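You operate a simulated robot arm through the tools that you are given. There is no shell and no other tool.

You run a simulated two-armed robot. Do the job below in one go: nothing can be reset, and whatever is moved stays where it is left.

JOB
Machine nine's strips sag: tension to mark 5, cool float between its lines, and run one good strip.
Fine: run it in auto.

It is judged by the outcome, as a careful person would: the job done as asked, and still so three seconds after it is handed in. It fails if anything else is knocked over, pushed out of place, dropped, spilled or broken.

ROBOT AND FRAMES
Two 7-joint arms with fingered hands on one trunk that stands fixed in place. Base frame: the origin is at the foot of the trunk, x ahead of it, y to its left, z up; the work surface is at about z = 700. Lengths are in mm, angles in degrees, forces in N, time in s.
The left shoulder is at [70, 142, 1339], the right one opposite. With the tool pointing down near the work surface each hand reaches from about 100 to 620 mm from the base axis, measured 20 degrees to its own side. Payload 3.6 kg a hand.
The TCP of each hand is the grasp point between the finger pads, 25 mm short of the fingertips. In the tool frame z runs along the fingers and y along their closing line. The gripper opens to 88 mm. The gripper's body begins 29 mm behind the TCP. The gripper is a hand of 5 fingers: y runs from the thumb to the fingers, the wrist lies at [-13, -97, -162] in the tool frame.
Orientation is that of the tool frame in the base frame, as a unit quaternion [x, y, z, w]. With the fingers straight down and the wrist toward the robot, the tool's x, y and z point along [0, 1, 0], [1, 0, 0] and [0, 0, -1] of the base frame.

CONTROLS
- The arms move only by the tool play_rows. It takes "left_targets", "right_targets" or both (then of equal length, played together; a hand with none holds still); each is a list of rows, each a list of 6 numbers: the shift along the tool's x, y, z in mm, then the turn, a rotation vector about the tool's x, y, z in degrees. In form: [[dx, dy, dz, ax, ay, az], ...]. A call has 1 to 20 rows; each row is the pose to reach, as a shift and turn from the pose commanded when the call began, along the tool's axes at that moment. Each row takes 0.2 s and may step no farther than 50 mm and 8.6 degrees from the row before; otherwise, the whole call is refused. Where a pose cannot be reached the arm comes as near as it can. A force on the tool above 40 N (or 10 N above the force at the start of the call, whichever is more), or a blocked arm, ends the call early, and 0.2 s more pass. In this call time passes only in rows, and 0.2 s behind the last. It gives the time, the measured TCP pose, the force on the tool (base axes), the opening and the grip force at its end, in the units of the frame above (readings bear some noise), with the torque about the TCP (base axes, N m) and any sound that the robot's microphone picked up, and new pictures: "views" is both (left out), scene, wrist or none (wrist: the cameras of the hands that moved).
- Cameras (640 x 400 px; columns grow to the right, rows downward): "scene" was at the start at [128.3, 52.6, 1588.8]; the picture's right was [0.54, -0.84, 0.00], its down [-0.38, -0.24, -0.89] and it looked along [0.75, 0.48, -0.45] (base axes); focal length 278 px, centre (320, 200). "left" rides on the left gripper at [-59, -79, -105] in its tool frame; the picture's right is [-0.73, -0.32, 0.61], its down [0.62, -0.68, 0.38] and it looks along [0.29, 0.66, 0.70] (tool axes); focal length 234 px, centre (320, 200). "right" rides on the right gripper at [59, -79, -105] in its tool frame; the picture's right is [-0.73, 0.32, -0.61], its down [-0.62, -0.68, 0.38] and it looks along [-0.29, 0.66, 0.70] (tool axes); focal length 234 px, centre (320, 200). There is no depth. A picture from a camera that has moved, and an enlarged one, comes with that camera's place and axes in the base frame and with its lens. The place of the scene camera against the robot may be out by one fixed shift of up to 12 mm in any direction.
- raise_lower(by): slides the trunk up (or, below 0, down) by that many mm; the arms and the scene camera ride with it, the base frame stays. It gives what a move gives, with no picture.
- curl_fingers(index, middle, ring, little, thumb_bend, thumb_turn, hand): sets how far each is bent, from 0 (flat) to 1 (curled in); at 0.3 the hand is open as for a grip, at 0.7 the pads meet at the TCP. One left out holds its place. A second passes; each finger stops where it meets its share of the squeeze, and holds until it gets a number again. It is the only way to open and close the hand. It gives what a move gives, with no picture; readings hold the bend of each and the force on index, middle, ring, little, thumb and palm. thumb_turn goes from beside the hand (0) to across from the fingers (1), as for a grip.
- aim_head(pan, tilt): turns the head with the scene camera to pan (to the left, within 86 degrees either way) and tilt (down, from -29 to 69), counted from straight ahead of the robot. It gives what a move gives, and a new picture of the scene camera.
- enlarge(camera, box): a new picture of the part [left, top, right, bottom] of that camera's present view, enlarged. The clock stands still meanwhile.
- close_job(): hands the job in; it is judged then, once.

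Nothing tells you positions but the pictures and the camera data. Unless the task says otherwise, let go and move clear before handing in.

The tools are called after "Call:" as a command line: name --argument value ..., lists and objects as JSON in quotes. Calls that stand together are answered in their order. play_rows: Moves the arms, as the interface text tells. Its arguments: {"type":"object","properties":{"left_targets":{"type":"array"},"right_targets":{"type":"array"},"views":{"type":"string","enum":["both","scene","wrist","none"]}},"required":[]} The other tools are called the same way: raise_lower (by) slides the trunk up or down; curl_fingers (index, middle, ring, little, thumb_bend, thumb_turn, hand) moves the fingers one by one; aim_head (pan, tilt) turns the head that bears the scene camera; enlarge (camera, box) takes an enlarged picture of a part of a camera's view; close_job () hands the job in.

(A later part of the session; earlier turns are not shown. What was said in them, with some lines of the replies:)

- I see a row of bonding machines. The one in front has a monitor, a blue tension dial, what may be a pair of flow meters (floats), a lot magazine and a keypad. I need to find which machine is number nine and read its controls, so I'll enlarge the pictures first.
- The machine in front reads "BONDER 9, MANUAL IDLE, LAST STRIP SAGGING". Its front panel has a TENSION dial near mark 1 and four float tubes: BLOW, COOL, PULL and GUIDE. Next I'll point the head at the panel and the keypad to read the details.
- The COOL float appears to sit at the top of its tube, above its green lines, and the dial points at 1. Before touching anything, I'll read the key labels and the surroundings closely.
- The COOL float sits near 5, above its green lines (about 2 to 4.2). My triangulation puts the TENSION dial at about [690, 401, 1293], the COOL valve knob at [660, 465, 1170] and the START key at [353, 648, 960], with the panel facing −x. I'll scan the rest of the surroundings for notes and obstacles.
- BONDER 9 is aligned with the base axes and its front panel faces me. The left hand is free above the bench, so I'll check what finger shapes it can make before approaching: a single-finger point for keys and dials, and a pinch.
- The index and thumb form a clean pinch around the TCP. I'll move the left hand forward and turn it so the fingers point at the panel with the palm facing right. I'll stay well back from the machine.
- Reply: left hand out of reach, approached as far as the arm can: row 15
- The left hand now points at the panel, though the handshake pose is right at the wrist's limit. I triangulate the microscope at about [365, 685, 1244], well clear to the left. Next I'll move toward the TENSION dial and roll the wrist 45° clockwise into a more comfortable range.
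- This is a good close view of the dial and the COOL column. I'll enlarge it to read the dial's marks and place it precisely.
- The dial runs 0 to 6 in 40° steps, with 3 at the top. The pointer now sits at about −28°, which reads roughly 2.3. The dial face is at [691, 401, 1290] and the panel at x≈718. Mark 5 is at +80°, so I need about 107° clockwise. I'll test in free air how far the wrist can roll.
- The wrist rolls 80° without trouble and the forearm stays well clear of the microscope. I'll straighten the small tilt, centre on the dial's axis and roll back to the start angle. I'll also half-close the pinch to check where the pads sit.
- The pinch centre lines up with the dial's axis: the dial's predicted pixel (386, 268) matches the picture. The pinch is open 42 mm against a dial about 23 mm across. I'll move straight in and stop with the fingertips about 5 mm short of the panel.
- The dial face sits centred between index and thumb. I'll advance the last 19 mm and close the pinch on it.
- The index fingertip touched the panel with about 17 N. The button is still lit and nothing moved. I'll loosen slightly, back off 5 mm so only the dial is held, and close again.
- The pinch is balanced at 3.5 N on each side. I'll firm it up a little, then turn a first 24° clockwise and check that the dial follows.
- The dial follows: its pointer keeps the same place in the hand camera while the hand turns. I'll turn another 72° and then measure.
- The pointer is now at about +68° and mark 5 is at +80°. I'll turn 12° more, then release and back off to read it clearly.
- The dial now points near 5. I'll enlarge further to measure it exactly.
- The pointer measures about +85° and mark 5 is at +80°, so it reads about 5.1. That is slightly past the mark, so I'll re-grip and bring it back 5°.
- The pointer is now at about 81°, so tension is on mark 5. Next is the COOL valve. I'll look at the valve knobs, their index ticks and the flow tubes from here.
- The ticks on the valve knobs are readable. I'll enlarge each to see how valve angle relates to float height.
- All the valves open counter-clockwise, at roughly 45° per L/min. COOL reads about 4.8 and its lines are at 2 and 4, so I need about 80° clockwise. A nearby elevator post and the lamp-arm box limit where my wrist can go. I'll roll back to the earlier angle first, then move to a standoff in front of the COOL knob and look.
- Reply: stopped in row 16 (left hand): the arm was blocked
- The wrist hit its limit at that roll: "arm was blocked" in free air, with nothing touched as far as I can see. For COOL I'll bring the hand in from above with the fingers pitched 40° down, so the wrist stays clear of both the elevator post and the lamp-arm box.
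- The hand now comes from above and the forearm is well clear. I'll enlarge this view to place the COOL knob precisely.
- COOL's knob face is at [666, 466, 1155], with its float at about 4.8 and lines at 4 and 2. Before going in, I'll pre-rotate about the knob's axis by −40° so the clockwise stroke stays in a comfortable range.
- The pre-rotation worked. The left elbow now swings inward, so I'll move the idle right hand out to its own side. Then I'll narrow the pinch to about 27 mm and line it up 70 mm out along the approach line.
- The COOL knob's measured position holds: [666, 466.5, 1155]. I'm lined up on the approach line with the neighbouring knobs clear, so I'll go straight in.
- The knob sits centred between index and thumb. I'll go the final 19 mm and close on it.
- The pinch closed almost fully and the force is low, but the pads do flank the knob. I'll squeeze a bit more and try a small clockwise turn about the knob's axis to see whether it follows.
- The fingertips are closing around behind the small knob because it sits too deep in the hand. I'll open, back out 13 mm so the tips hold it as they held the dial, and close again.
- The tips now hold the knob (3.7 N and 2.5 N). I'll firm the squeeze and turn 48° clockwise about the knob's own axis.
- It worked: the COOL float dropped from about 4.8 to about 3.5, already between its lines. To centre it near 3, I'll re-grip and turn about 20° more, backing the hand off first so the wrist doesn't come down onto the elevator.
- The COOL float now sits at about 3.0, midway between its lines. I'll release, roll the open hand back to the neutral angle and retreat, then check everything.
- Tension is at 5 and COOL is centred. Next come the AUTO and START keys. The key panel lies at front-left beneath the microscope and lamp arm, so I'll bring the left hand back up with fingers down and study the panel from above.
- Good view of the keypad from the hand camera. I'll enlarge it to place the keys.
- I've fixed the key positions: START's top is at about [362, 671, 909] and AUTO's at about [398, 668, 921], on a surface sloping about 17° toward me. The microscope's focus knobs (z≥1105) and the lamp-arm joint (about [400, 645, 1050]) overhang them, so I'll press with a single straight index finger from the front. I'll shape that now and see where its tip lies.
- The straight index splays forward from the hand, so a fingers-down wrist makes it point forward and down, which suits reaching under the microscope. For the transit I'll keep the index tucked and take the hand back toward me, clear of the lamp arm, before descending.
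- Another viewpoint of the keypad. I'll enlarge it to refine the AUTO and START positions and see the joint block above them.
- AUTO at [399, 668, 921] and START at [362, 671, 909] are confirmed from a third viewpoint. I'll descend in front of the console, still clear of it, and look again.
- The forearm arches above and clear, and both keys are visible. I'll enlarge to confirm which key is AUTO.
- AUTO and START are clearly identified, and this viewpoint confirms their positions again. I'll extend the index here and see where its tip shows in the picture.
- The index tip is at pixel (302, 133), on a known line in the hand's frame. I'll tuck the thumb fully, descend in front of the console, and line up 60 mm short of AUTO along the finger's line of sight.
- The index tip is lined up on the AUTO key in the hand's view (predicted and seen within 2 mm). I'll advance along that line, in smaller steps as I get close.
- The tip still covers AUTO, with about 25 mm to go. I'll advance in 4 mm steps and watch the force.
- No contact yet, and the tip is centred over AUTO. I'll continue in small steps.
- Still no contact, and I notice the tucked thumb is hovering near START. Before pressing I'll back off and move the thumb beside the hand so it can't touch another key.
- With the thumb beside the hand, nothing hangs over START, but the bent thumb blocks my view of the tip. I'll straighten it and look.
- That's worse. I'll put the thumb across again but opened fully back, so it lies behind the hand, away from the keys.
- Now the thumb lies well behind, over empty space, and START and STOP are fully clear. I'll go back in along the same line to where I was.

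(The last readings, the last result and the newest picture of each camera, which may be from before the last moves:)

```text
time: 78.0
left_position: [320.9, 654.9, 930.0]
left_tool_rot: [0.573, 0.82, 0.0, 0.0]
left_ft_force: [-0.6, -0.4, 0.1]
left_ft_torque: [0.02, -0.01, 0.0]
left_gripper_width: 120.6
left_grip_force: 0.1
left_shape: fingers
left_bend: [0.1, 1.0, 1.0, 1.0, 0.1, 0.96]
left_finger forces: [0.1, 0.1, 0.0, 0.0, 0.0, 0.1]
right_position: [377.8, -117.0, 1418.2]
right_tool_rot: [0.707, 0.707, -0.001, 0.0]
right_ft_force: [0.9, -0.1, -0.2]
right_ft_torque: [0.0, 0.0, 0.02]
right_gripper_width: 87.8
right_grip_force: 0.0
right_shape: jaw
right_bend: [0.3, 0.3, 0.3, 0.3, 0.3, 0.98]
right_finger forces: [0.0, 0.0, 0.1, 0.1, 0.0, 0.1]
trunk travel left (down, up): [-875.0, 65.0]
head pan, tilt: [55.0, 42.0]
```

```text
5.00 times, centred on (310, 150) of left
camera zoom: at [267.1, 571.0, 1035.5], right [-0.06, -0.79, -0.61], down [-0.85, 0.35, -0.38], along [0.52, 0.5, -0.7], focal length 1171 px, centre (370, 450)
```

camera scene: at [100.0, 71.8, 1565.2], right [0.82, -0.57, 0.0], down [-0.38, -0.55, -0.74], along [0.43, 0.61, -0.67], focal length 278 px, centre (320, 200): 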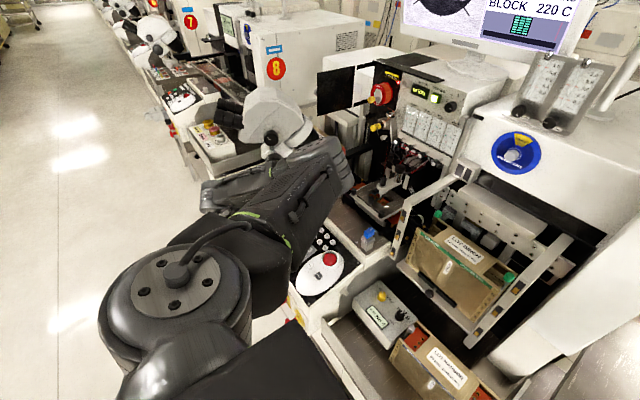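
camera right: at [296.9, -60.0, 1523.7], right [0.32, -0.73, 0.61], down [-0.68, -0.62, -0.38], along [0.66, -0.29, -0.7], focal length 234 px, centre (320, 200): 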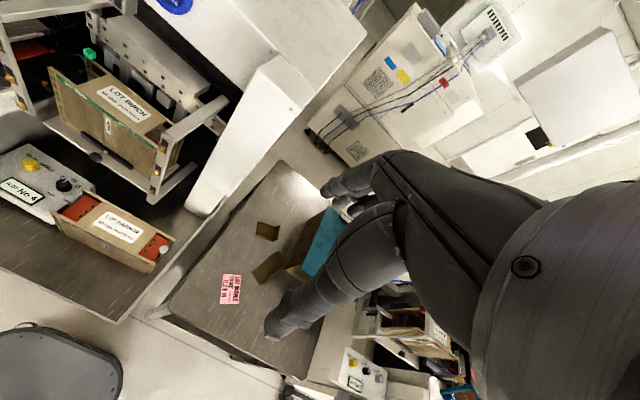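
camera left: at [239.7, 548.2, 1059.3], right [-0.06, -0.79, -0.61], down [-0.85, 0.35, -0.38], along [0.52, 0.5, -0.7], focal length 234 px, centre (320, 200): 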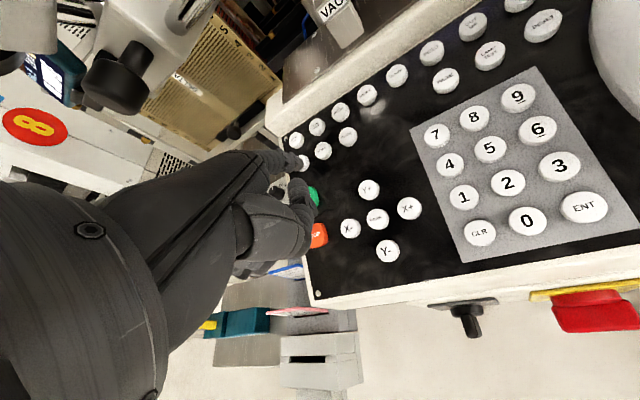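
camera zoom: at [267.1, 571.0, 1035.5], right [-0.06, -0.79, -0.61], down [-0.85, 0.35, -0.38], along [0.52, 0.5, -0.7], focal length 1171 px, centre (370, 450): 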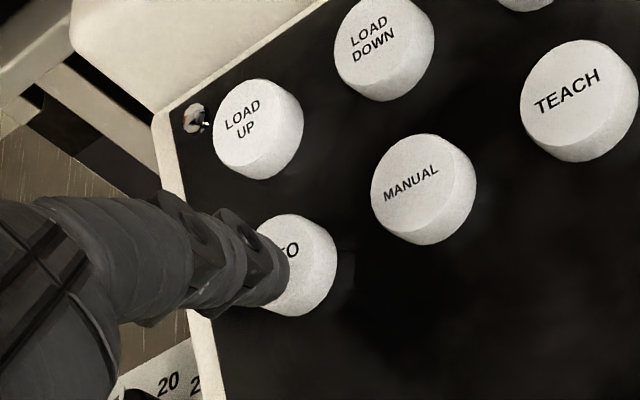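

Call:
play_rows --left_targets '[[0.5, 1.6, 1.2, 0, 0, 0], [1.0, 3.2, 2.3, 0, 0, 0]]' --views "none"

Call:
enlarge --camera "left" --box '[260, 110, 360, 190]'

```text
time: 78.6
left_position: [324.8, 655.3, 928.4]
left_tool_rot: [0.573, 0.82, -0.001, 0.0]
left_ft_force: [-0.8, 0.2, -0.1]
left_ft_torque: [-0.01, 0.0, 0.01]
left_gripper_width: 119.9
left_grip_force: 0.0
left_shape: fingers
left_bend: [0.1, 1.0, 1.0, 1.0, 0.1, 0.96]
left_finger forces: [0.1, 0.0, 0.0, 0.0, 0.1, 0.0]
right_position: [377.0, -115.9, 1417.8]
right_tool_rot: [0.707, 0.707, 0.0, 0.001]
right_ft_force: [0.2, -0.5, 0.2]
right_ft_torque: [0.01, 0.0, 0.01]
right_gripper_width: 87.8
right_grip_force: 0.1
right_shape: jaw
right_bend: [0.3, 0.3, 0.3, 0.3, 0.3, 0.98]
right_finger forces: [0.0, 0.0, 0.0, 0.1, 0.0, 0.0]
trunk travel left (down, up): [-875.0, 65.0]
head pan, tilt: [55.0, 42.0]
```

```text
5.00 times, centred on (310, 150) of left
camera zoom: at [270.0, 572.8, 1033.0], right [-0.06, -0.79, -0.61], down [-0.85, 0.35, -0.38], along [0.52, 0.5, -0.7], focal length 1171 px, centre (370, 450)
```

zoom: 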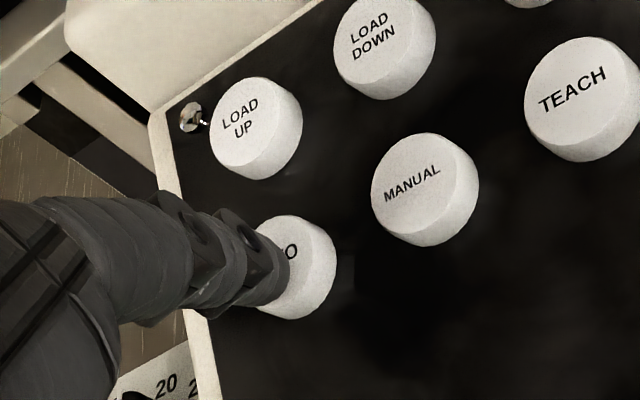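

Call:
play_rows --left_targets '[[0.5, 1.6, 1.2, 0, 0, 0], [1.0, 3.2, 2.3, 0, 0, 0], [1.4, 4.8, 3.5, 0, 0, 0]]' --views "none"

Call:
enlarge --camera "left" --box '[260, 110, 360, 190]'

```text
time: 79.4
left_position: [327.4, 658.6, 924.3]
left_tool_rot: [0.573, 0.819, 0.0, 0.0]
left_ft_force: [-1.2, -0.5, 1.1]
left_ft_torque: [0.01, -0.1, -0.02]
left_gripper_width: 120.2
left_grip_force: 0.7
left_shape: fingers
left_bend: [0.1, 1.0, 1.0, 1.0, 0.1, 0.96]
left_finger forces: [1.3, 0.0, 0.0, 0.1, 0.1, 0.0]
right_position: [377.5, -117.8, 1418.0]
right_tool_rot: [0.707, 0.707, 0.001, -0.001]
right_ft_force: [0.0, 0.1, 0.1]
right_ft_torque: [-0.03, -0.01, -0.01]
right_gripper_width: 87.5
right_grip_force: 0.0
right_shape: jaw
right_bend: [0.3, 0.3, 0.3, 0.3, 0.3, 0.98]
right_finger forces: [0.1, 0.0, 0.0, 0.0, 0.0, 0.0]
trunk travel left (down, up): [-875.0, 65.0]
head pan, tilt: [55.0, 42.0]
heard: click
```

```text
5.00 times, centred on (310, 150) of left
camera zoom: at [273.2, 574.8, 1030.4], right [-0.05, -0.79, -0.61], down [-0.85, 0.35, -0.38], along [0.52, 0.5, -0.7], focal length 1171 px, centre (370, 450)
```

zoom: 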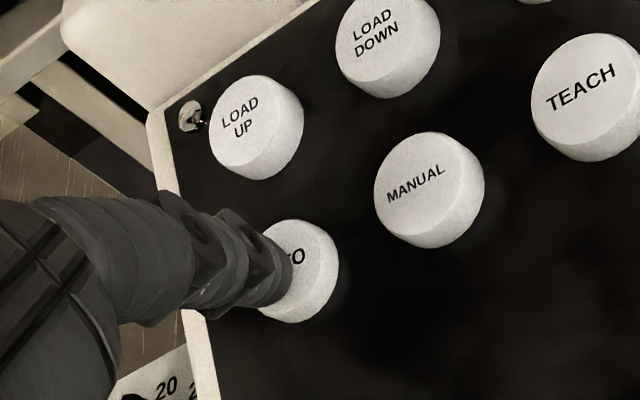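

I heard a click with 1.3 N on the index, so AUTO was pressed. I'll back off and check the monitor.

Call:
play_rows --left_targets '[[-3.5, -12, -8.8, 0, 0, 0], [-7, -24, -17.6, 0, 0, 0]]' --views "none"

Call:
aim_head --pan 38 --tilt 20

Call:
enlarge --camera "scene" --box '[270, 40, 440, 200]'

```text
time: 80.0
left_position: [307.4, 642.7, 940.8]
left_tool_rot: [0.575, 0.818, -0.001, -0.002]
left_ft_force: [0.4, -0.3, 0.8]
left_ft_torque: [-0.01, 0.05, 0.01]
left_gripper_width: 120.2
left_grip_force: 0.0
left_shape: fingers
left_bend: [0.1, 1.0, 1.0, 1.0, 0.1, 0.96]
left_finger forces: [0.0, 0.0, 0.1, 0.1, 0.1, 0.0]
right_position: [378.2, -117.0, 1417.5]
right_tool_rot: [0.707, 0.707, 0.001, 0.0]
right_ft_force: [-1.2, -0.3, -0.2]
right_ft_torque: [-0.01, 0.0, 0.02]
right_gripper_width: 87.8
right_grip_force: 0.0
right_shape: jaw
right_bend: [0.3, 0.3, 0.3, 0.3, 0.3, 0.98]
right_finger forces: [0.0, 0.1, 0.0, 0.0, 0.0, 0.0]
trunk travel left (down, up): [-875.0, 65.0]
head pan, tilt: [55.0, 42.0]
```

```text
time: 80.8
left_position: [308.2, 642.7, 941.6]
left_tool_rot: [0.573, 0.819, -0.001, -0.001]
left_ft_force: [-0.3, 0.0, 0.4]
left_ft_torque: [-0.01, 0.04, -0.01]
left_gripper_width: 120.4
left_grip_force: 0.1
left_shape: fingers
left_bend: [0.1, 1.0, 1.0, 1.0, 0.1, 0.96]
left_finger forces: [0.0, 0.1, 0.1, 0.1, 0.0, 0.0]
right_position: [378.1, -116.5, 1419.5]
right_tool_rot: [0.707, 0.707, 0.0, 0.0]
right_ft_force: [-0.4, 0.1, 0.5]
right_ft_torque: [0.0, -0.01, -0.01]
right_gripper_width: 87.6
right_grip_force: 0.1
right_shape: jaw
right_bend: [0.3, 0.3, 0.3, 0.3, 0.3, 0.98]
right_finger forces: [0.0, 0.0, 0.1, 0.1, 0.0, 0.0]
trunk travel left (down, up): [-875.0, 65.0]
head pan, tilt: [38.0, 20.0]
camera scene: at [124.5, 60.5, 1599.5], right [0.62, -0.79, 0.0], down [-0.27, -0.21, -0.94], along [0.74, 0.58, -0.34], focal length 278 px, centre (320, 200)
```

scene: 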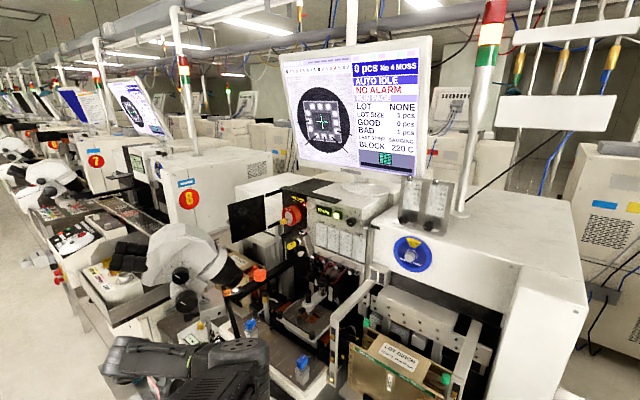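

```text
2.50 times, centred on (355, 120) of scene
camera zoom: at [124.5, 60.5, 1599.5], right [0.62, -0.79, 0.0], down [-0.27, -0.21, -0.94], along [0.74, 0.58, -0.34], focal length 695 px, centre (232, 400)
```

zoom: 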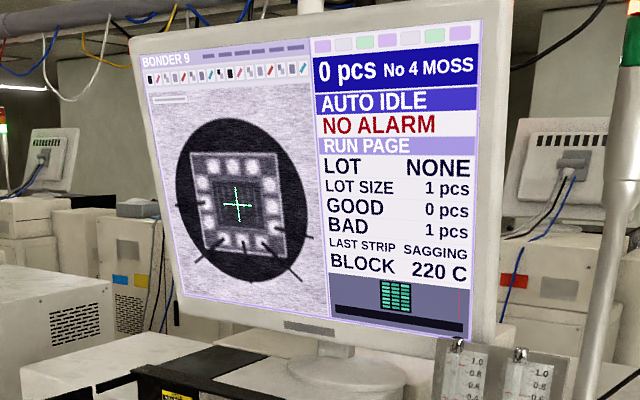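

The monitor now reads AUTO IDLE with no alarm. Before START, I'll recheck the dial, the floats and the slot switches.

Call:
enlarge --camera "scene" --box '[300, 200, 380, 260]'

Call:
enlarge --camera "scene" --box '[312, 218, 352, 262]'

Call:
enlarge --camera "scene" --box '[140, 240, 300, 360]'

Call:
enlarge --camera "left" --box '[200, 60, 440, 220]'

```text
6.67 times, centred on (340, 230) of scene
camera zoom: at [124.5, 60.5, 1599.5], right [0.62, -0.79, 0.0], down [-0.27, -0.21, -0.94], along [0.74, 0.58, -0.34], focal length 1853 px, centre (187, 0)
```

zoom: 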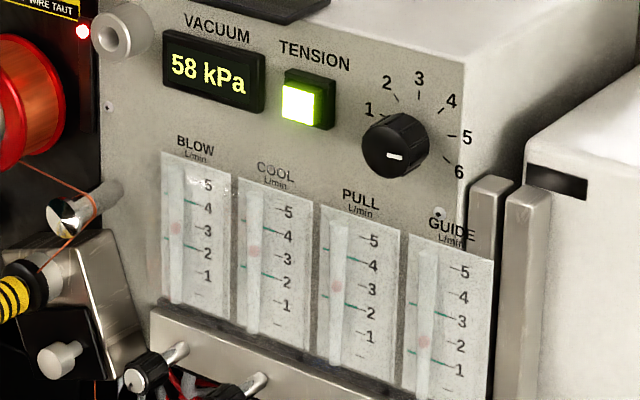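

```text
9.09 times, centred on (332, 240) of scene
camera zoom: at [124.5, 60.5, 1599.5], right [0.62, -0.79, 0.0], down [-0.27, -0.21, -0.94], along [0.74, 0.58, -0.34], focal length 2527 px, centre (211, -164)
```

zoom: 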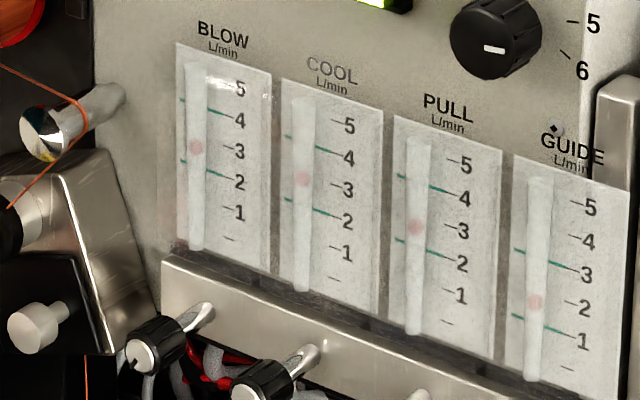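

```text
3.33 times, centred on (220, 300) of scene
camera zoom: at [124.5, 60.5, 1599.5], right [0.62, -0.79, 0.0], down [-0.27, -0.21, -0.94], along [0.74, 0.58, -0.34], focal length 926 px, centre (653, -133)
```

zoom: 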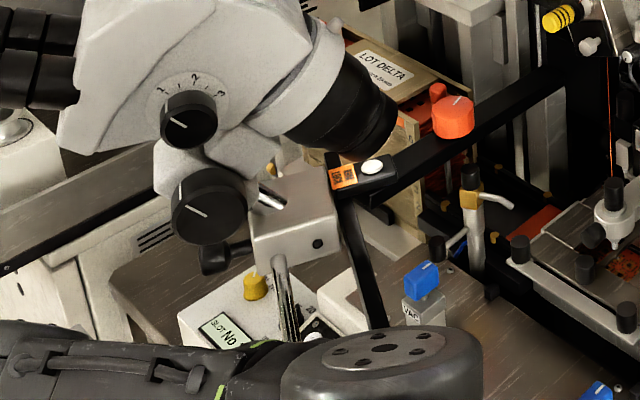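

```text
2.50 times, centred on (320, 140) of left
camera zoom: at [253.7, 559.9, 1046.7], right [-0.06, -0.79, -0.61], down [-0.85, 0.35, -0.38], along [0.52, 0.5, -0.7], focal length 585 px, centre (320, 350)
```

zoom: 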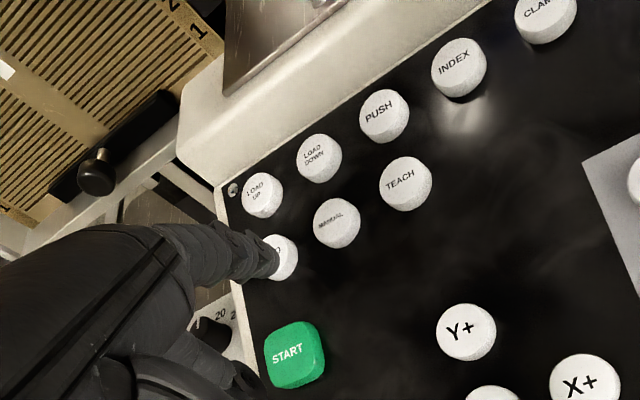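

All settings hold: TENSION at 5, the COOL float mid-window, and AUTO on. Using the contact calibration from AUTO, I'll shift the finger to line up on START.

Call:
play_rows --left_targets '[[7, -19, 0, 0, 0, 0], [14.7, -37.4, 7.8, 0, 0, 0]]' --views "none"

Call:
enlarge --camera "left" --box '[220, 80, 420, 220]'

```text
time: 81.4
left_position: [269.1, 644.8, 935.2]
left_tool_rot: [0.573, 0.819, -0.001, -0.001]
left_ft_force: [1.0, -0.7, -0.6]
left_ft_torque: [0.02, 0.02, 0.01]
left_gripper_width: 120.2
left_grip_force: 0.0
left_shape: fingers
left_bend: [0.1, 1.0, 1.0, 1.0, 0.1, 0.96]
left_finger forces: [0.0, 0.0, 0.0, 0.1, 0.0, 0.0]
right_position: [377.3, -115.9, 1418.5]
right_tool_rot: [0.707, 0.707, 0.0, 0.0]
right_ft_force: [-0.3, -1.1, -0.6]
right_ft_torque: [0.0, 0.0, -0.01]
right_gripper_width: 87.7
right_grip_force: 0.1
right_shape: jaw
right_bend: [0.3, 0.3, 0.3, 0.3, 0.3, 0.98]
right_finger forces: [0.1, 0.0, 0.0, 0.0, 0.0, 0.0]
trunk travel left (down, up): [-875.0, 65.0]
head pan, tilt: [38.0, 20.0]
```

```text
2.86 times, centred on (320, 150) of left
camera zoom: at [214.3, 561.5, 1039.8], right [-0.05, -0.79, -0.61], down [-0.85, 0.35, -0.38], along [0.52, 0.5, -0.7], focal length 669 px, centre (320, 343)
```

zoom: 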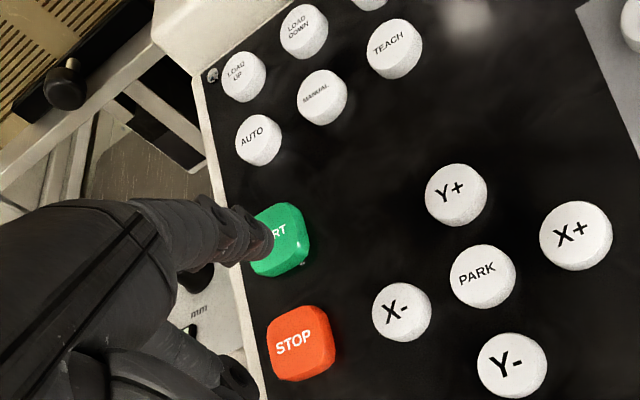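

START is under the fingertip in view. I'll nudge about 2 mm toward its centre and advance until it clicks.

Call:
play_rows --left_targets '[[1.3, 9, 8.2, 0, 0, 0], [4.1, 18.5, 15.3, 0, 0, 0]]' --views "none"

Call:
enlarge --camera "left" --box '[260, 110, 360, 190]'

```text
time: 82.0
left_position: [284.3, 655.1, 919.6]
left_tool_rot: [0.572, 0.82, -0.001, -0.001]
left_ft_force: [0.3, 0.8, 0.4]
left_ft_torque: [-0.04, 0.02, -0.01]
left_gripper_width: 120.4
left_grip_force: 0.1
left_shape: fingers
left_bend: [0.1, 1.0, 1.0, 1.0, 0.1, 0.96]
left_finger forces: [0.0, 0.0, 0.1, 0.0, 0.0, 0.0]
right_position: [377.9, -116.4, 1418.9]
right_tool_rot: [0.706, 0.708, 0.001, 0.0]
right_ft_force: [-0.1, -1.1, 0.6]
right_ft_torque: [0.01, -0.01, 0.0]
right_gripper_width: 87.8
right_grip_force: 0.1
right_shape: jaw
right_bend: [0.3, 0.3, 0.3, 0.3, 0.3, 0.98]
right_finger forces: [0.0, 0.1, 0.0, 0.0, 0.1, 0.0]
trunk travel left (down, up): [-875.0, 65.0]
head pan, tilt: [38.0, 20.0]
```

```text
5.00 times, centred on (310, 150) of left
camera zoom: at [229.9, 571.5, 1023.6], right [-0.05, -0.79, -0.61], down [-0.85, 0.35, -0.38], along [0.52, 0.5, -0.7], focal length 1171 px, centre (370, 450)
```

zoom: 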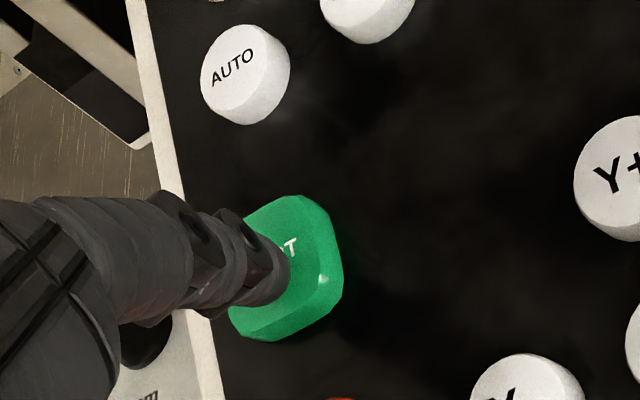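

Call:
play_rows --left_targets '[[0.6, 2.2, 1.6, 0, 0, 0], [1.2, 4.4, 3.2, 0, 0, 0], [1.8, 6.4, 4.7, 0, 0, 0]]' --views "none"

Call:
enlarge --camera "left" --box '[260, 110, 360, 190]'

```text
time: 82.8
left_position: [289.6, 658.6, 914.2]
left_tool_rot: [0.572, 0.82, 0.001, 0.0]
left_ft_force: [-1.7, -0.2, 0.4]
left_ft_torque: [-0.01, -0.03, 0.03]
left_gripper_width: 119.9
left_grip_force: 0.8
left_shape: fingers
left_bend: [0.1, 1.0, 1.0, 1.0, 0.1, 0.96]
left_finger forces: [1.0, 0.0, 0.0, 0.1, 0.0, 0.0]
right_position: [378.5, -116.0, 1418.7]
right_tool_rot: [0.707, 0.707, 0.001, 0.0]
right_ft_force: [0.2, 0.3, 0.9]
right_ft_torque: [0.0, 0.0, -0.02]
right_gripper_width: 87.6
right_grip_force: 0.1
right_shape: jaw
right_bend: [0.3, 0.3, 0.3, 0.3, 0.3, 0.98]
right_finger forces: [0.0, 0.0, 0.0, 0.1, 0.0, 0.0]
trunk travel left (down, up): [-875.0, 65.0]
head pan, tilt: [38.0, 20.0]
```

```text
5.00 times, centred on (310, 150) of left
camera zoom: at [235.1, 575.1, 1020.0], right [-0.05, -0.79, -0.61], down [-0.85, 0.35, -0.38], along [0.52, 0.5, -0.7], focal length 1171 px, centre (370, 450)
```

zoom: 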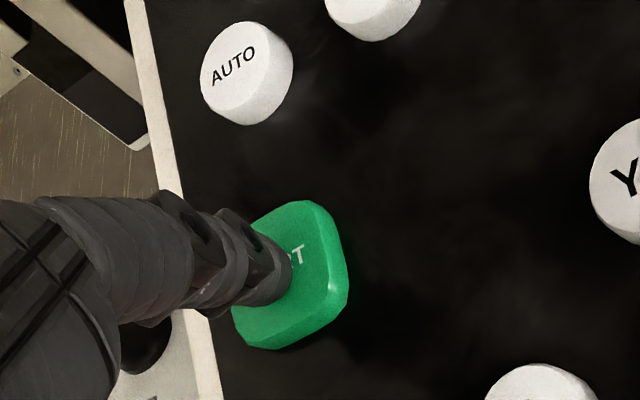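

Contact at 1 N but no click yet. I'll press a little further straight into the key.

Call:
play_rows --left_targets '[[0, 0.8, 1.5, 0, 0, 0], [0, 1.4, 2.8, 0, 0, 0]]' --views "none"

```text
time: 83.4
left_position: [289.7, 658.7, 911.4]
left_tool_rot: [0.573, 0.82, 0.0, 0.0]
left_ft_force: [-2.1, -0.6, 2.5]
left_ft_torque: [0.07, -0.15, -0.05]
left_gripper_width: 120.3
left_grip_force: 1.5
left_shape: fingers
left_bend: [0.1, 1.0, 1.0, 1.0, 0.1, 0.96]
left_finger forces: [2.7, 0.0, 0.1, 0.0, 0.0, 0.0]
right_position: [377.7, -116.9, 1418.7]
right_tool_rot: [0.707, 0.707, 0.0, -0.001]
right_ft_force: [-1.0, -0.1, -0.6]
right_ft_torque: [0.04, 0.01, 0.02]
right_gripper_width: 87.9
right_grip_force: 0.0
right_shape: jaw
right_bend: [0.3, 0.3, 0.3, 0.3, 0.3, 0.98]
right_finger forces: [0.1, 0.0, 0.1, 0.0, 0.0, 0.1]
trunk travel left (down, up): [-875.0, 65.0]
head pan, tilt: [38.0, 20.0]
heard: click
```

I heard the click, so START was pressed. I'll back the finger off along the same line and watch the monitor.

Call:
play_rows --left_targets '[[-2, -9, -9, 0, 0, 0], [-5, -22, -18, 0, 0, 0], [-9, -38, -30, 0, 0, 0]]' --views "scene"

Call:
enlarge --camera "scene" --box '[270, 40, 440, 200]'

Call:
enlarge --camera "scene" --box '[300, 200, 380, 260]'

```text
time: 84.2
left_position: [257.1, 635.4, 942.3]
left_tool_rot: [0.573, 0.819, 0.0, 0.0]
left_ft_force: [0.3, -0.1, -0.3]
left_ft_torque: [0.01, 0.0, 0.0]
left_gripper_width: 120.7
left_grip_force: 0.2
left_shape: fingers
left_bend: [0.1, 1.0, 1.0, 1.0, 0.1, 0.96]
left_finger forces: [0.0, 0.0, 0.0, 0.0, 0.0, 0.1]
right_position: [377.5, -116.1, 1418.3]
right_tool_rot: [0.707, 0.707, 0.0, 0.0]
right_ft_force: [-0.1, -0.2, 0.2]
right_ft_torque: [-0.03, 0.01, -0.01]
right_gripper_width: 87.8
right_grip_force: 0.1
right_shape: jaw
right_bend: [0.3, 0.3, 0.3, 0.3, 0.3, 0.98]
right_finger forces: [0.1, 0.1, 0.0, 0.0, 0.0, 0.0]
trunk travel left (down, up): [-875.0, 65.0]
head pan, tilt: [38.0, 20.0]
camera scene: at [124.1, 59.9, 1599.6], right [0.62, -0.79, 0.0], down [-0.27, -0.21, -0.94], along [0.74, 0.58, -0.34], focal length 278 px, centre (320, 200)
```

scene: 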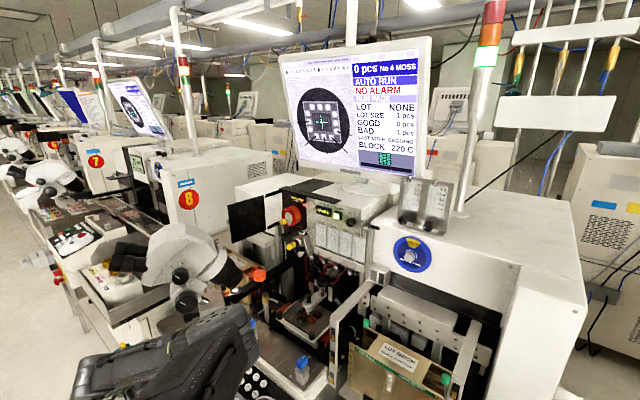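

```text
2.50 times, centred on (355, 120) of scene
camera zoom: at [124.1, 59.9, 1599.6], right [0.62, -0.79, 0.0], down [-0.27, -0.21, -0.94], along [0.74, 0.58, -0.34], focal length 695 px, centre (232, 400)
```

zoom: 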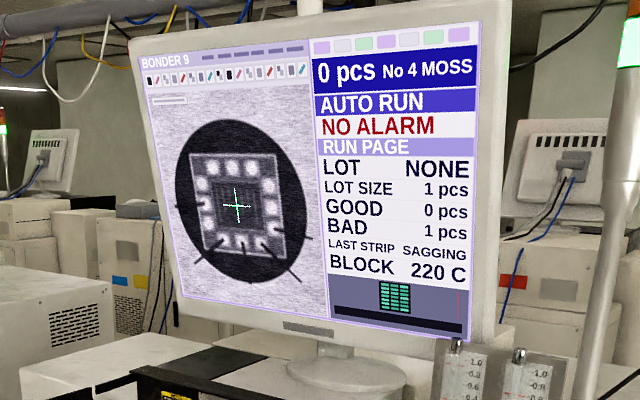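

```text
6.67 times, centred on (340, 230) of scene
camera zoom: at [124.1, 59.9, 1599.6], right [0.62, -0.79, 0.0], down [-0.27, -0.21, -0.94], along [0.74, 0.58, -0.34], focal length 1853 px, centre (187, 0)
```

zoom: 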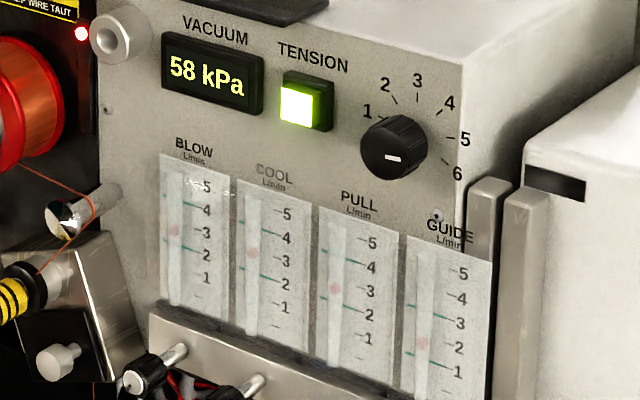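

The machine is in AUTO RUN with no alarm. While it runs, I'll withdraw the left hand from under the microscope by the way it came.

Call:
play_rows --left_targets '[[-5, -25, -20, 0, 0, 0], [-12, -50, -45, 0, 0, 0], [-20, -72, -72, 0, 0, 0], [-22, -76, -105, 0, 0, 0], [-24, -80, -140, 0, 0, 0], [-26, -82, -175, 0, 0, 0], [-28, -84, -208, 0, 0, 0]]' --views "both"

Call:
enlarge --camera "scene" --box '[270, 40, 440, 200]'

```text
time: 85.8
left_position: [190.3, 579.7, 1149.5]
left_tool_rot: [0.573, 0.819, 0.0, 0.0]
left_ft_force: [0.3, -0.1, -0.4]
left_ft_torque: [0.0, -0.03, 0.04]
left_gripper_width: 120.6
left_grip_force: 0.0
left_shape: fingers
left_bend: [0.1, 1.0, 1.0, 1.0, 0.1, 0.96]
left_finger forces: [0.0, 0.1, 0.1, 0.0, 0.0, 0.0]
right_position: [378.8, -117.4, 1419.3]
right_tool_rot: [0.707, 0.707, 0.001, -0.001]
right_ft_force: [-0.5, -0.6, -0.6]
right_ft_torque: [-0.02, -0.03, -0.02]
right_gripper_width: 87.8
right_grip_force: 0.1
right_shape: jaw
right_bend: [0.3, 0.3, 0.3, 0.3, 0.3, 0.98]
right_finger forces: [0.0, 0.0, 0.1, 0.0, 0.0, 0.0]
trunk travel left (down, up): [-875.0, 65.0]
head pan, tilt: [38.0, 20.0]
camera scene: at [124.2, 59.1, 1599.6], right [0.62, -0.79, 0.0], down [-0.27, -0.21, -0.94], along [0.74, 0.58, -0.34], focal length 278 px, centre (320, 200)
camera left: at [136.0, 496.5, 1255.5], right [-0.05, -0.79, -0.61], down [-0.85, 0.35, -0.38], along [0.52, 0.5, -0.7], focal length 234 px, centre (320, 200)
```

scene: 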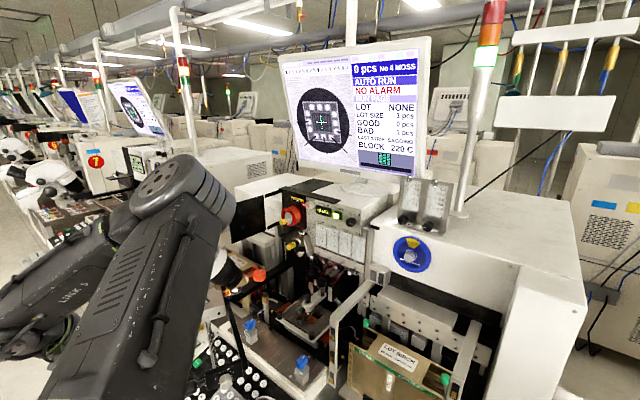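
left: 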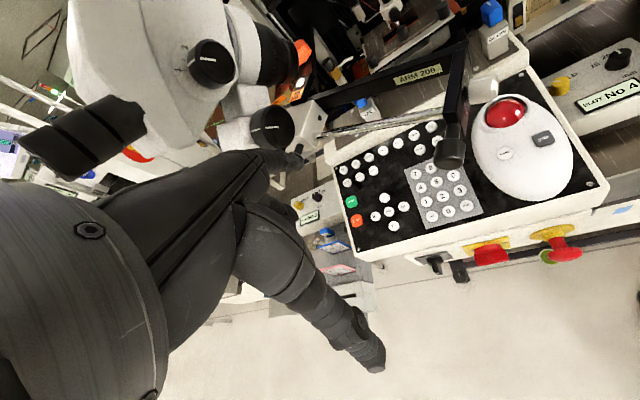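

```text
2.50 times, centred on (355, 120) of scene
camera zoom: at [124.2, 59.1, 1599.6], right [0.62, -0.79, 0.0], down [-0.27, -0.21, -0.94], along [0.74, 0.58, -0.34], focal length 695 px, centre (232, 400)
```

zoom: 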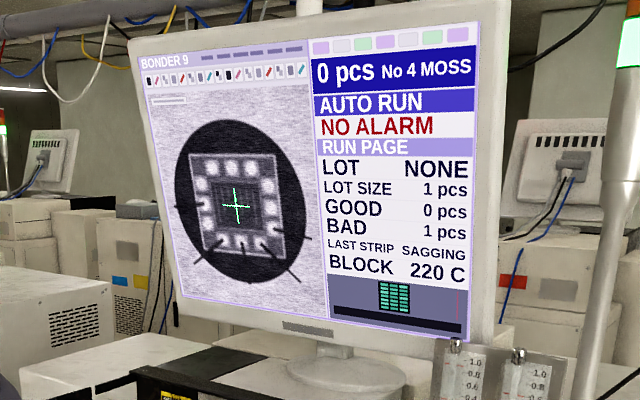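

Still running. I'll take the left hand up to its clear position and keep watching.

Call:
play_rows --left_targets '[[-8, -4, -38, 0, 0, 0], [-16, -8, -76, 0, 0, 0], [-24, -12, -114, 0, 0, 0], [-32, -16, -152, 0, 0, 0], [-40, -20, -190, 0, 0, 0], [-48, -24, -228, 0, 0, 0], [-48, -24, -228, 0, 0, 0], [-48, -24, -228, 0, 0, 0], [-48, -24, -228, 0, 0, 0], [-48, -24, -228, 0, 0, 0]]' --views "scene"

Call:
enlarge --camera "scene" --box '[270, 40, 440, 200]'

Call:
enlarge --camera "scene" --box '[270, 230, 390, 350]'

```text
time: 88.0
left_position: [183.6, 527.4, 1376.7]
left_tool_rot: [0.573, 0.82, -0.001, 0.001]
left_ft_force: [0.0, -0.1, -0.2]
left_ft_torque: [-0.01, 0.0, 0.03]
left_gripper_width: 120.5
left_grip_force: 0.0
left_shape: fingers
left_bend: [0.1, 1.0, 1.0, 1.0, 0.1, 0.96]
left_finger forces: [0.0, 0.1, 0.0, 0.1, 0.1, 0.0]
right_position: [377.8, -114.8, 1418.3]
right_tool_rot: [0.707, 0.707, 0.0, 0.0]
right_ft_force: [0.5, 0.0, -0.3]
right_ft_torque: [0.01, 0.0, 0.02]
right_gripper_width: 87.6
right_grip_force: 0.1
right_shape: jaw
right_bend: [0.3, 0.3, 0.3, 0.3, 0.3, 0.98]
right_finger forces: [0.0, 0.1, 0.0, 0.0, 0.0, 0.0]
trunk travel left (down, up): [-875.0, 65.0]
head pan, tilt: [38.0, 20.0]
camera scene: at [124.6, 60.3, 1599.6], right [0.62, -0.79, 0.0], down [-0.27, -0.21, -0.94], along [0.74, 0.58, -0.34], focal length 278 px, centre (320, 200)
```

scene: 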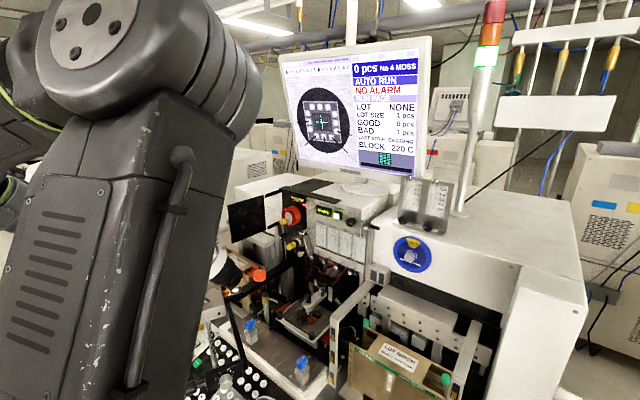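

```text
2.50 times, centred on (355, 120) of scene
camera zoom: at [124.6, 60.3, 1599.6], right [0.62, -0.79, 0.0], down [-0.27, -0.21, -0.94], along [0.74, 0.58, -0.34], focal length 695 px, centre (232, 400)
```

zoom: 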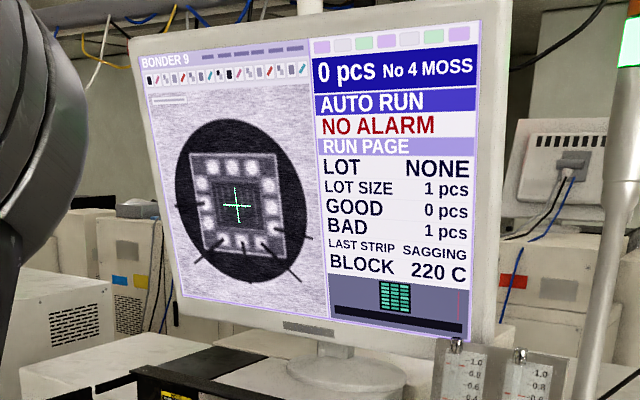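

```text
3.33 times, centred on (330, 290) of scene
camera zoom: at [124.6, 60.3, 1599.6], right [0.62, -0.79, 0.0], down [-0.27, -0.21, -0.94], along [0.74, 0.58, -0.34], focal length 926 px, centre (287, -100)
```

zoom: 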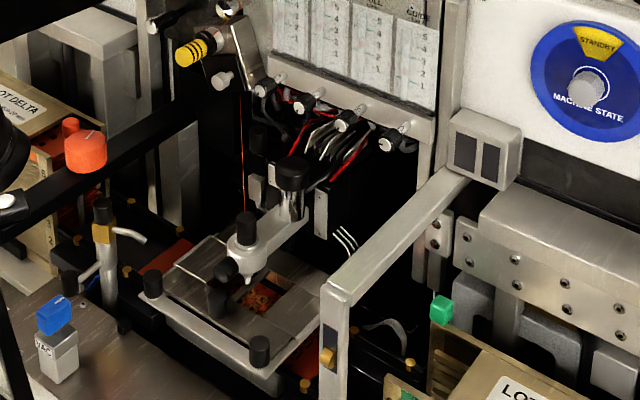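

It shows AUTO RUN with the tower light green. I'll hold still and let the machine work.

Call:
play_rows --left_targets '[[0, 0, 0, 0, 0, 0], [0, 0, 0, 0, 0, 0], [0, 0, 0, 0, 0, 0], [0, 0, 0, 0, 0, 0], [0, 0, 0, 0, 0, 0], [0, 0, 0, 0, 0, 0], [0, 0, 0, 0, 0, 0], [0, 0, 0, 0, 0, 0], [0, 0, 0, 0, 0, 0], [0, 0, 0, 0, 0, 0], [0, 0, 0, 0, 0, 0], [0, 0, 0, 0, 0, 0], [0, 0, 0, 0, 0, 0], [0, 0, 0, 0, 0, 0], [0, 0, 0, 0, 0, 0], [0, 0, 0, 0, 0, 0], [0, 0, 0, 0, 0, 0], [0, 0, 0, 0, 0, 0], [0, 0, 0, 0, 0, 0], [0, 0, 0, 0, 0, 0]]' --views "none"

Call:
enlarge --camera "scene" --box '[270, 40, 440, 200]'

Call:
enlarge --camera "scene" --box '[300, 200, 380, 260]'

```text
time: 92.2
left_position: [184.0, 526.4, 1376.9]
left_tool_rot: [0.573, 0.82, -0.001, 0.0]
left_ft_force: [-0.2, 0.6, -0.2]
left_ft_torque: [0.01, -0.01, -0.01]
left_gripper_width: 120.7
left_grip_force: 0.1
left_shape: fingers
left_bend: [0.1, 1.0, 1.0, 1.0, 0.1, 0.96]
left_finger forces: [0.1, 0.0, 0.0, 0.0, 0.0, 0.0]
right_position: [378.8, -115.6, 1417.7]
right_tool_rot: [0.707, 0.707, 0.0, 0.0]
right_ft_force: [1.3, 0.0, 1.0]
right_ft_torque: [0.01, -0.03, -0.03]
right_gripper_width: 87.7
right_grip_force: 0.0
right_shape: jaw
right_bend: [0.3, 0.3, 0.3, 0.3, 0.3, 0.98]
right_finger forces: [0.0, 0.1, 0.0, 0.0, 0.0, 0.0]
trunk travel left (down, up): [-875.0, 65.0]
head pan, tilt: [38.0, 20.0]
```

```text
2.50 times, centred on (355, 120) of scene
camera zoom: at [124.6, 60.2, 1599.6], right [0.62, -0.79, 0.0], down [-0.27, -0.21, -0.94], along [0.74, 0.58, -0.34], focal length 695 px, centre (232, 400)
```

zoom: 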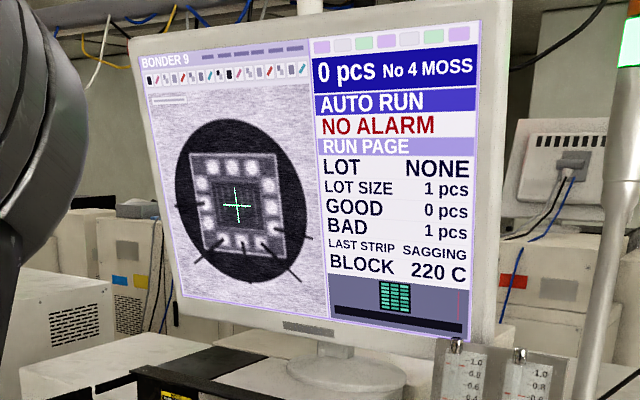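

```text
6.67 times, centred on (340, 230) of scene
camera zoom: at [124.6, 60.2, 1599.6], right [0.62, -0.79, 0.0], down [-0.27, -0.21, -0.94], along [0.74, 0.58, -0.34], focal length 1853 px, centre (187, 0)
```

zoom: 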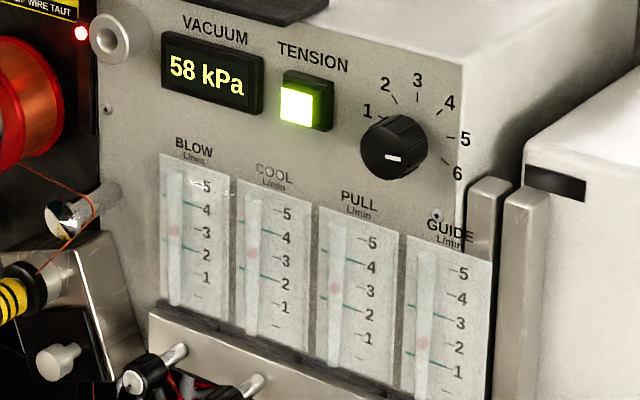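

Call:
play_rows --left_targets '[[0, 0, 0, 0, 0, 0], [0, 0, 0, 0, 0, 0], [0, 0, 0, 0, 0, 0], [0, 0, 0, 0, 0, 0], [0, 0, 0, 0, 0, 0], [0, 0, 0, 0, 0, 0], [0, 0, 0, 0, 0, 0], [0, 0, 0, 0, 0, 0], [0, 0, 0, 0, 0, 0], [0, 0, 0, 0, 0, 0], [0, 0, 0, 0, 0, 0], [0, 0, 0, 0, 0, 0], [0, 0, 0, 0, 0, 0], [0, 0, 0, 0, 0, 0], [0, 0, 0, 0, 0, 0], [0, 0, 0, 0, 0, 0], [0, 0, 0, 0, 0, 0], [0, 0, 0, 0, 0, 0], [0, 0, 0, 0, 0, 0], [0, 0, 0, 0, 0, 0]]' --views "none"

Call:
play_rows --left_targets '[[0, 0, 0, 0, 0, 0], [0, 0, 0, 0, 0, 0], [0, 0, 0, 0, 0, 0], [0, 0, 0, 0, 0, 0], [0, 0, 0, 0, 0, 0], [0, 0, 0, 0, 0, 0], [0, 0, 0, 0, 0, 0], [0, 0, 0, 0, 0, 0], [0, 0, 0, 0, 0, 0], [0, 0, 0, 0, 0, 0], [0, 0, 0, 0, 0, 0], [0, 0, 0, 0, 0, 0], [0, 0, 0, 0, 0, 0], [0, 0, 0, 0, 0, 0], [0, 0, 0, 0, 0, 0], [0, 0, 0, 0, 0, 0], [0, 0, 0, 0, 0, 0], [0, 0, 0, 0, 0, 0], [0, 0, 0, 0, 0, 0], [0, 0, 0, 0, 0, 0]]' --views "scene"

Call:
enlarge --camera "scene" --box '[270, 40, 440, 200]'

Call:
enlarge --camera "scene" --box '[230, 230, 390, 350]'

```text
time: 96.4
left_position: [184.1, 527.1, 1376.8]
left_tool_rot: [0.573, 0.82, -0.002, 0.0]
left_ft_force: [0.6, -0.6, 0.2]
left_ft_torque: [-0.01, 0.02, 0.06]
left_gripper_width: 120.4
left_grip_force: 0.1
left_shape: fingers
left_bend: [0.1, 1.0, 1.0, 1.0, 0.1, 0.96]
left_finger forces: [0.1, 0.0, 0.1, 0.0, 0.0, 0.1]
right_position: [377.7, -116.7, 1418.3]
right_tool_rot: [0.707, 0.707, 0.0, 0.0]
right_ft_force: [-0.6, -0.5, 0.4]
right_ft_torque: [-0.02, 0.0, 0.02]
right_gripper_width: 87.8
right_grip_force: 0.1
right_shape: jaw
right_bend: [0.3, 0.3, 0.3, 0.3, 0.3, 0.98]
right_finger forces: [0.0, 0.1, 0.0, 0.0, 0.0, 0.1]
trunk travel left (down, up): [-875.0, 65.0]
head pan, tilt: [38.0, 20.0]
```

```text
time: 100.6
left_position: [184.7, 527.3, 1377.2]
left_tool_rot: [0.573, 0.82, -0.001, 0.0]
left_ft_force: [-0.1, 0.1, 0.6]
left_ft_torque: [0.05, -0.03, 0.01]
left_gripper_width: 120.9
left_grip_force: 0.1
left_shape: fingers
left_bend: [0.1, 1.0, 1.0, 1.0, 0.1, 0.96]
left_finger forces: [0.0, 0.1, 0.1, 0.0, 0.0, 0.1]
right_position: [378.5, -115.8, 1418.6]
right_tool_rot: [0.707, 0.707, 0.0, 0.0]
right_ft_force: [0.9, -0.4, -0.4]
right_ft_torque: [-0.03, -0.02, 0.02]
right_gripper_width: 87.5
right_grip_force: 0.1
right_shape: jaw
right_bend: [0.3, 0.3, 0.3, 0.3, 0.3, 0.98]
right_finger forces: [0.1, 0.0, 0.0, 0.0, 0.0, 0.1]
trunk travel left (down, up): [-875.0, 65.0]
head pan, tilt: [38.0, 20.0]
camera scene: at [124.6, 60.2, 1599.6], right [0.62, -0.79, 0.0], down [-0.27, -0.21, -0.94], along [0.74, 0.58, -0.34], focal length 278 px, centre (320, 200)
```

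scene: 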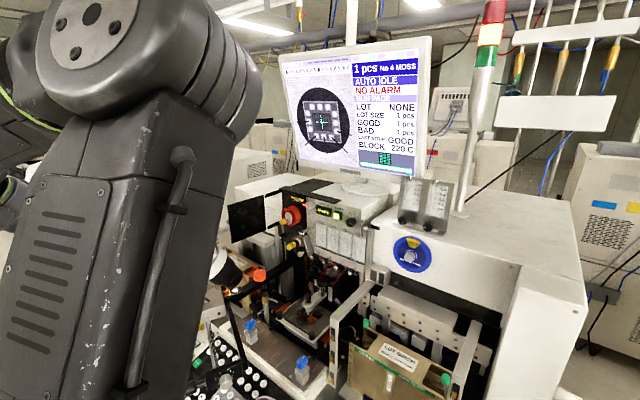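

```text
2.50 times, centred on (355, 120) of scene
camera zoom: at [124.6, 60.2, 1599.6], right [0.62, -0.79, 0.0], down [-0.27, -0.21, -0.94], along [0.74, 0.58, -0.34], focal length 695 px, centre (232, 400)
```

zoom: 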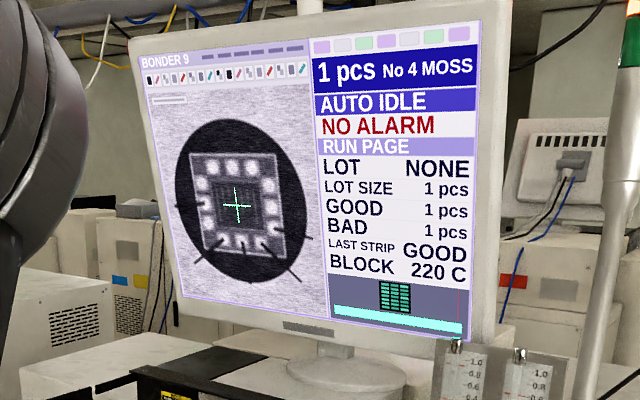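

```text
3.33 times, centred on (310, 290) of scene
camera zoom: at [124.6, 60.2, 1599.6], right [0.62, -0.79, 0.0], down [-0.27, -0.21, -0.94], along [0.74, 0.58, -0.34], focal length 926 px, centre (353, -100)
```

zoom: 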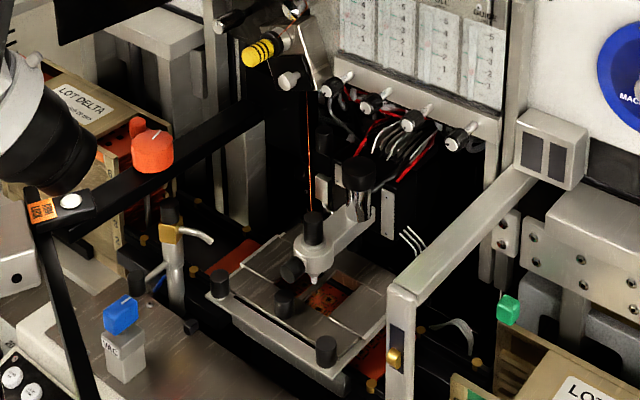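

The monitor reads 1 pcs, GOOD 1 pcs, LAST STRIP GOOD, AUTO IDLE and no alarm. TENSION is on 5 and the COOL float is between its lines. Both hands are clear and nothing is out of place, so I'm handing the job in.

Call:
close_job

```text
The job is handed in.
```

Machine nine ran one good strip in auto. The monitor now shows GOOD 1 pcs, LAST STRIP GOOD, AUTO IDLE and no alarm.

- **Tension:** the dial is on mark 5; it was at about 2.4.
- **Cool float:** it sits at about 3 L/min, midway between its lines at 2 and 4; it was at about 4.8.
- **Run:** I pressed AUTO and then START. The strip took about 15 seconds, and I left the machine in auto, idle. The BAD count still reads 1, from the sagging strip before I started.

While I was gripping the tension dial, a fingertip pressed the panel beside it with about 17 N. The TENSION button stayed lit and I saw no change from it. Nothing else was moved as far as I could see, and both hands were clear before I handed the job in.
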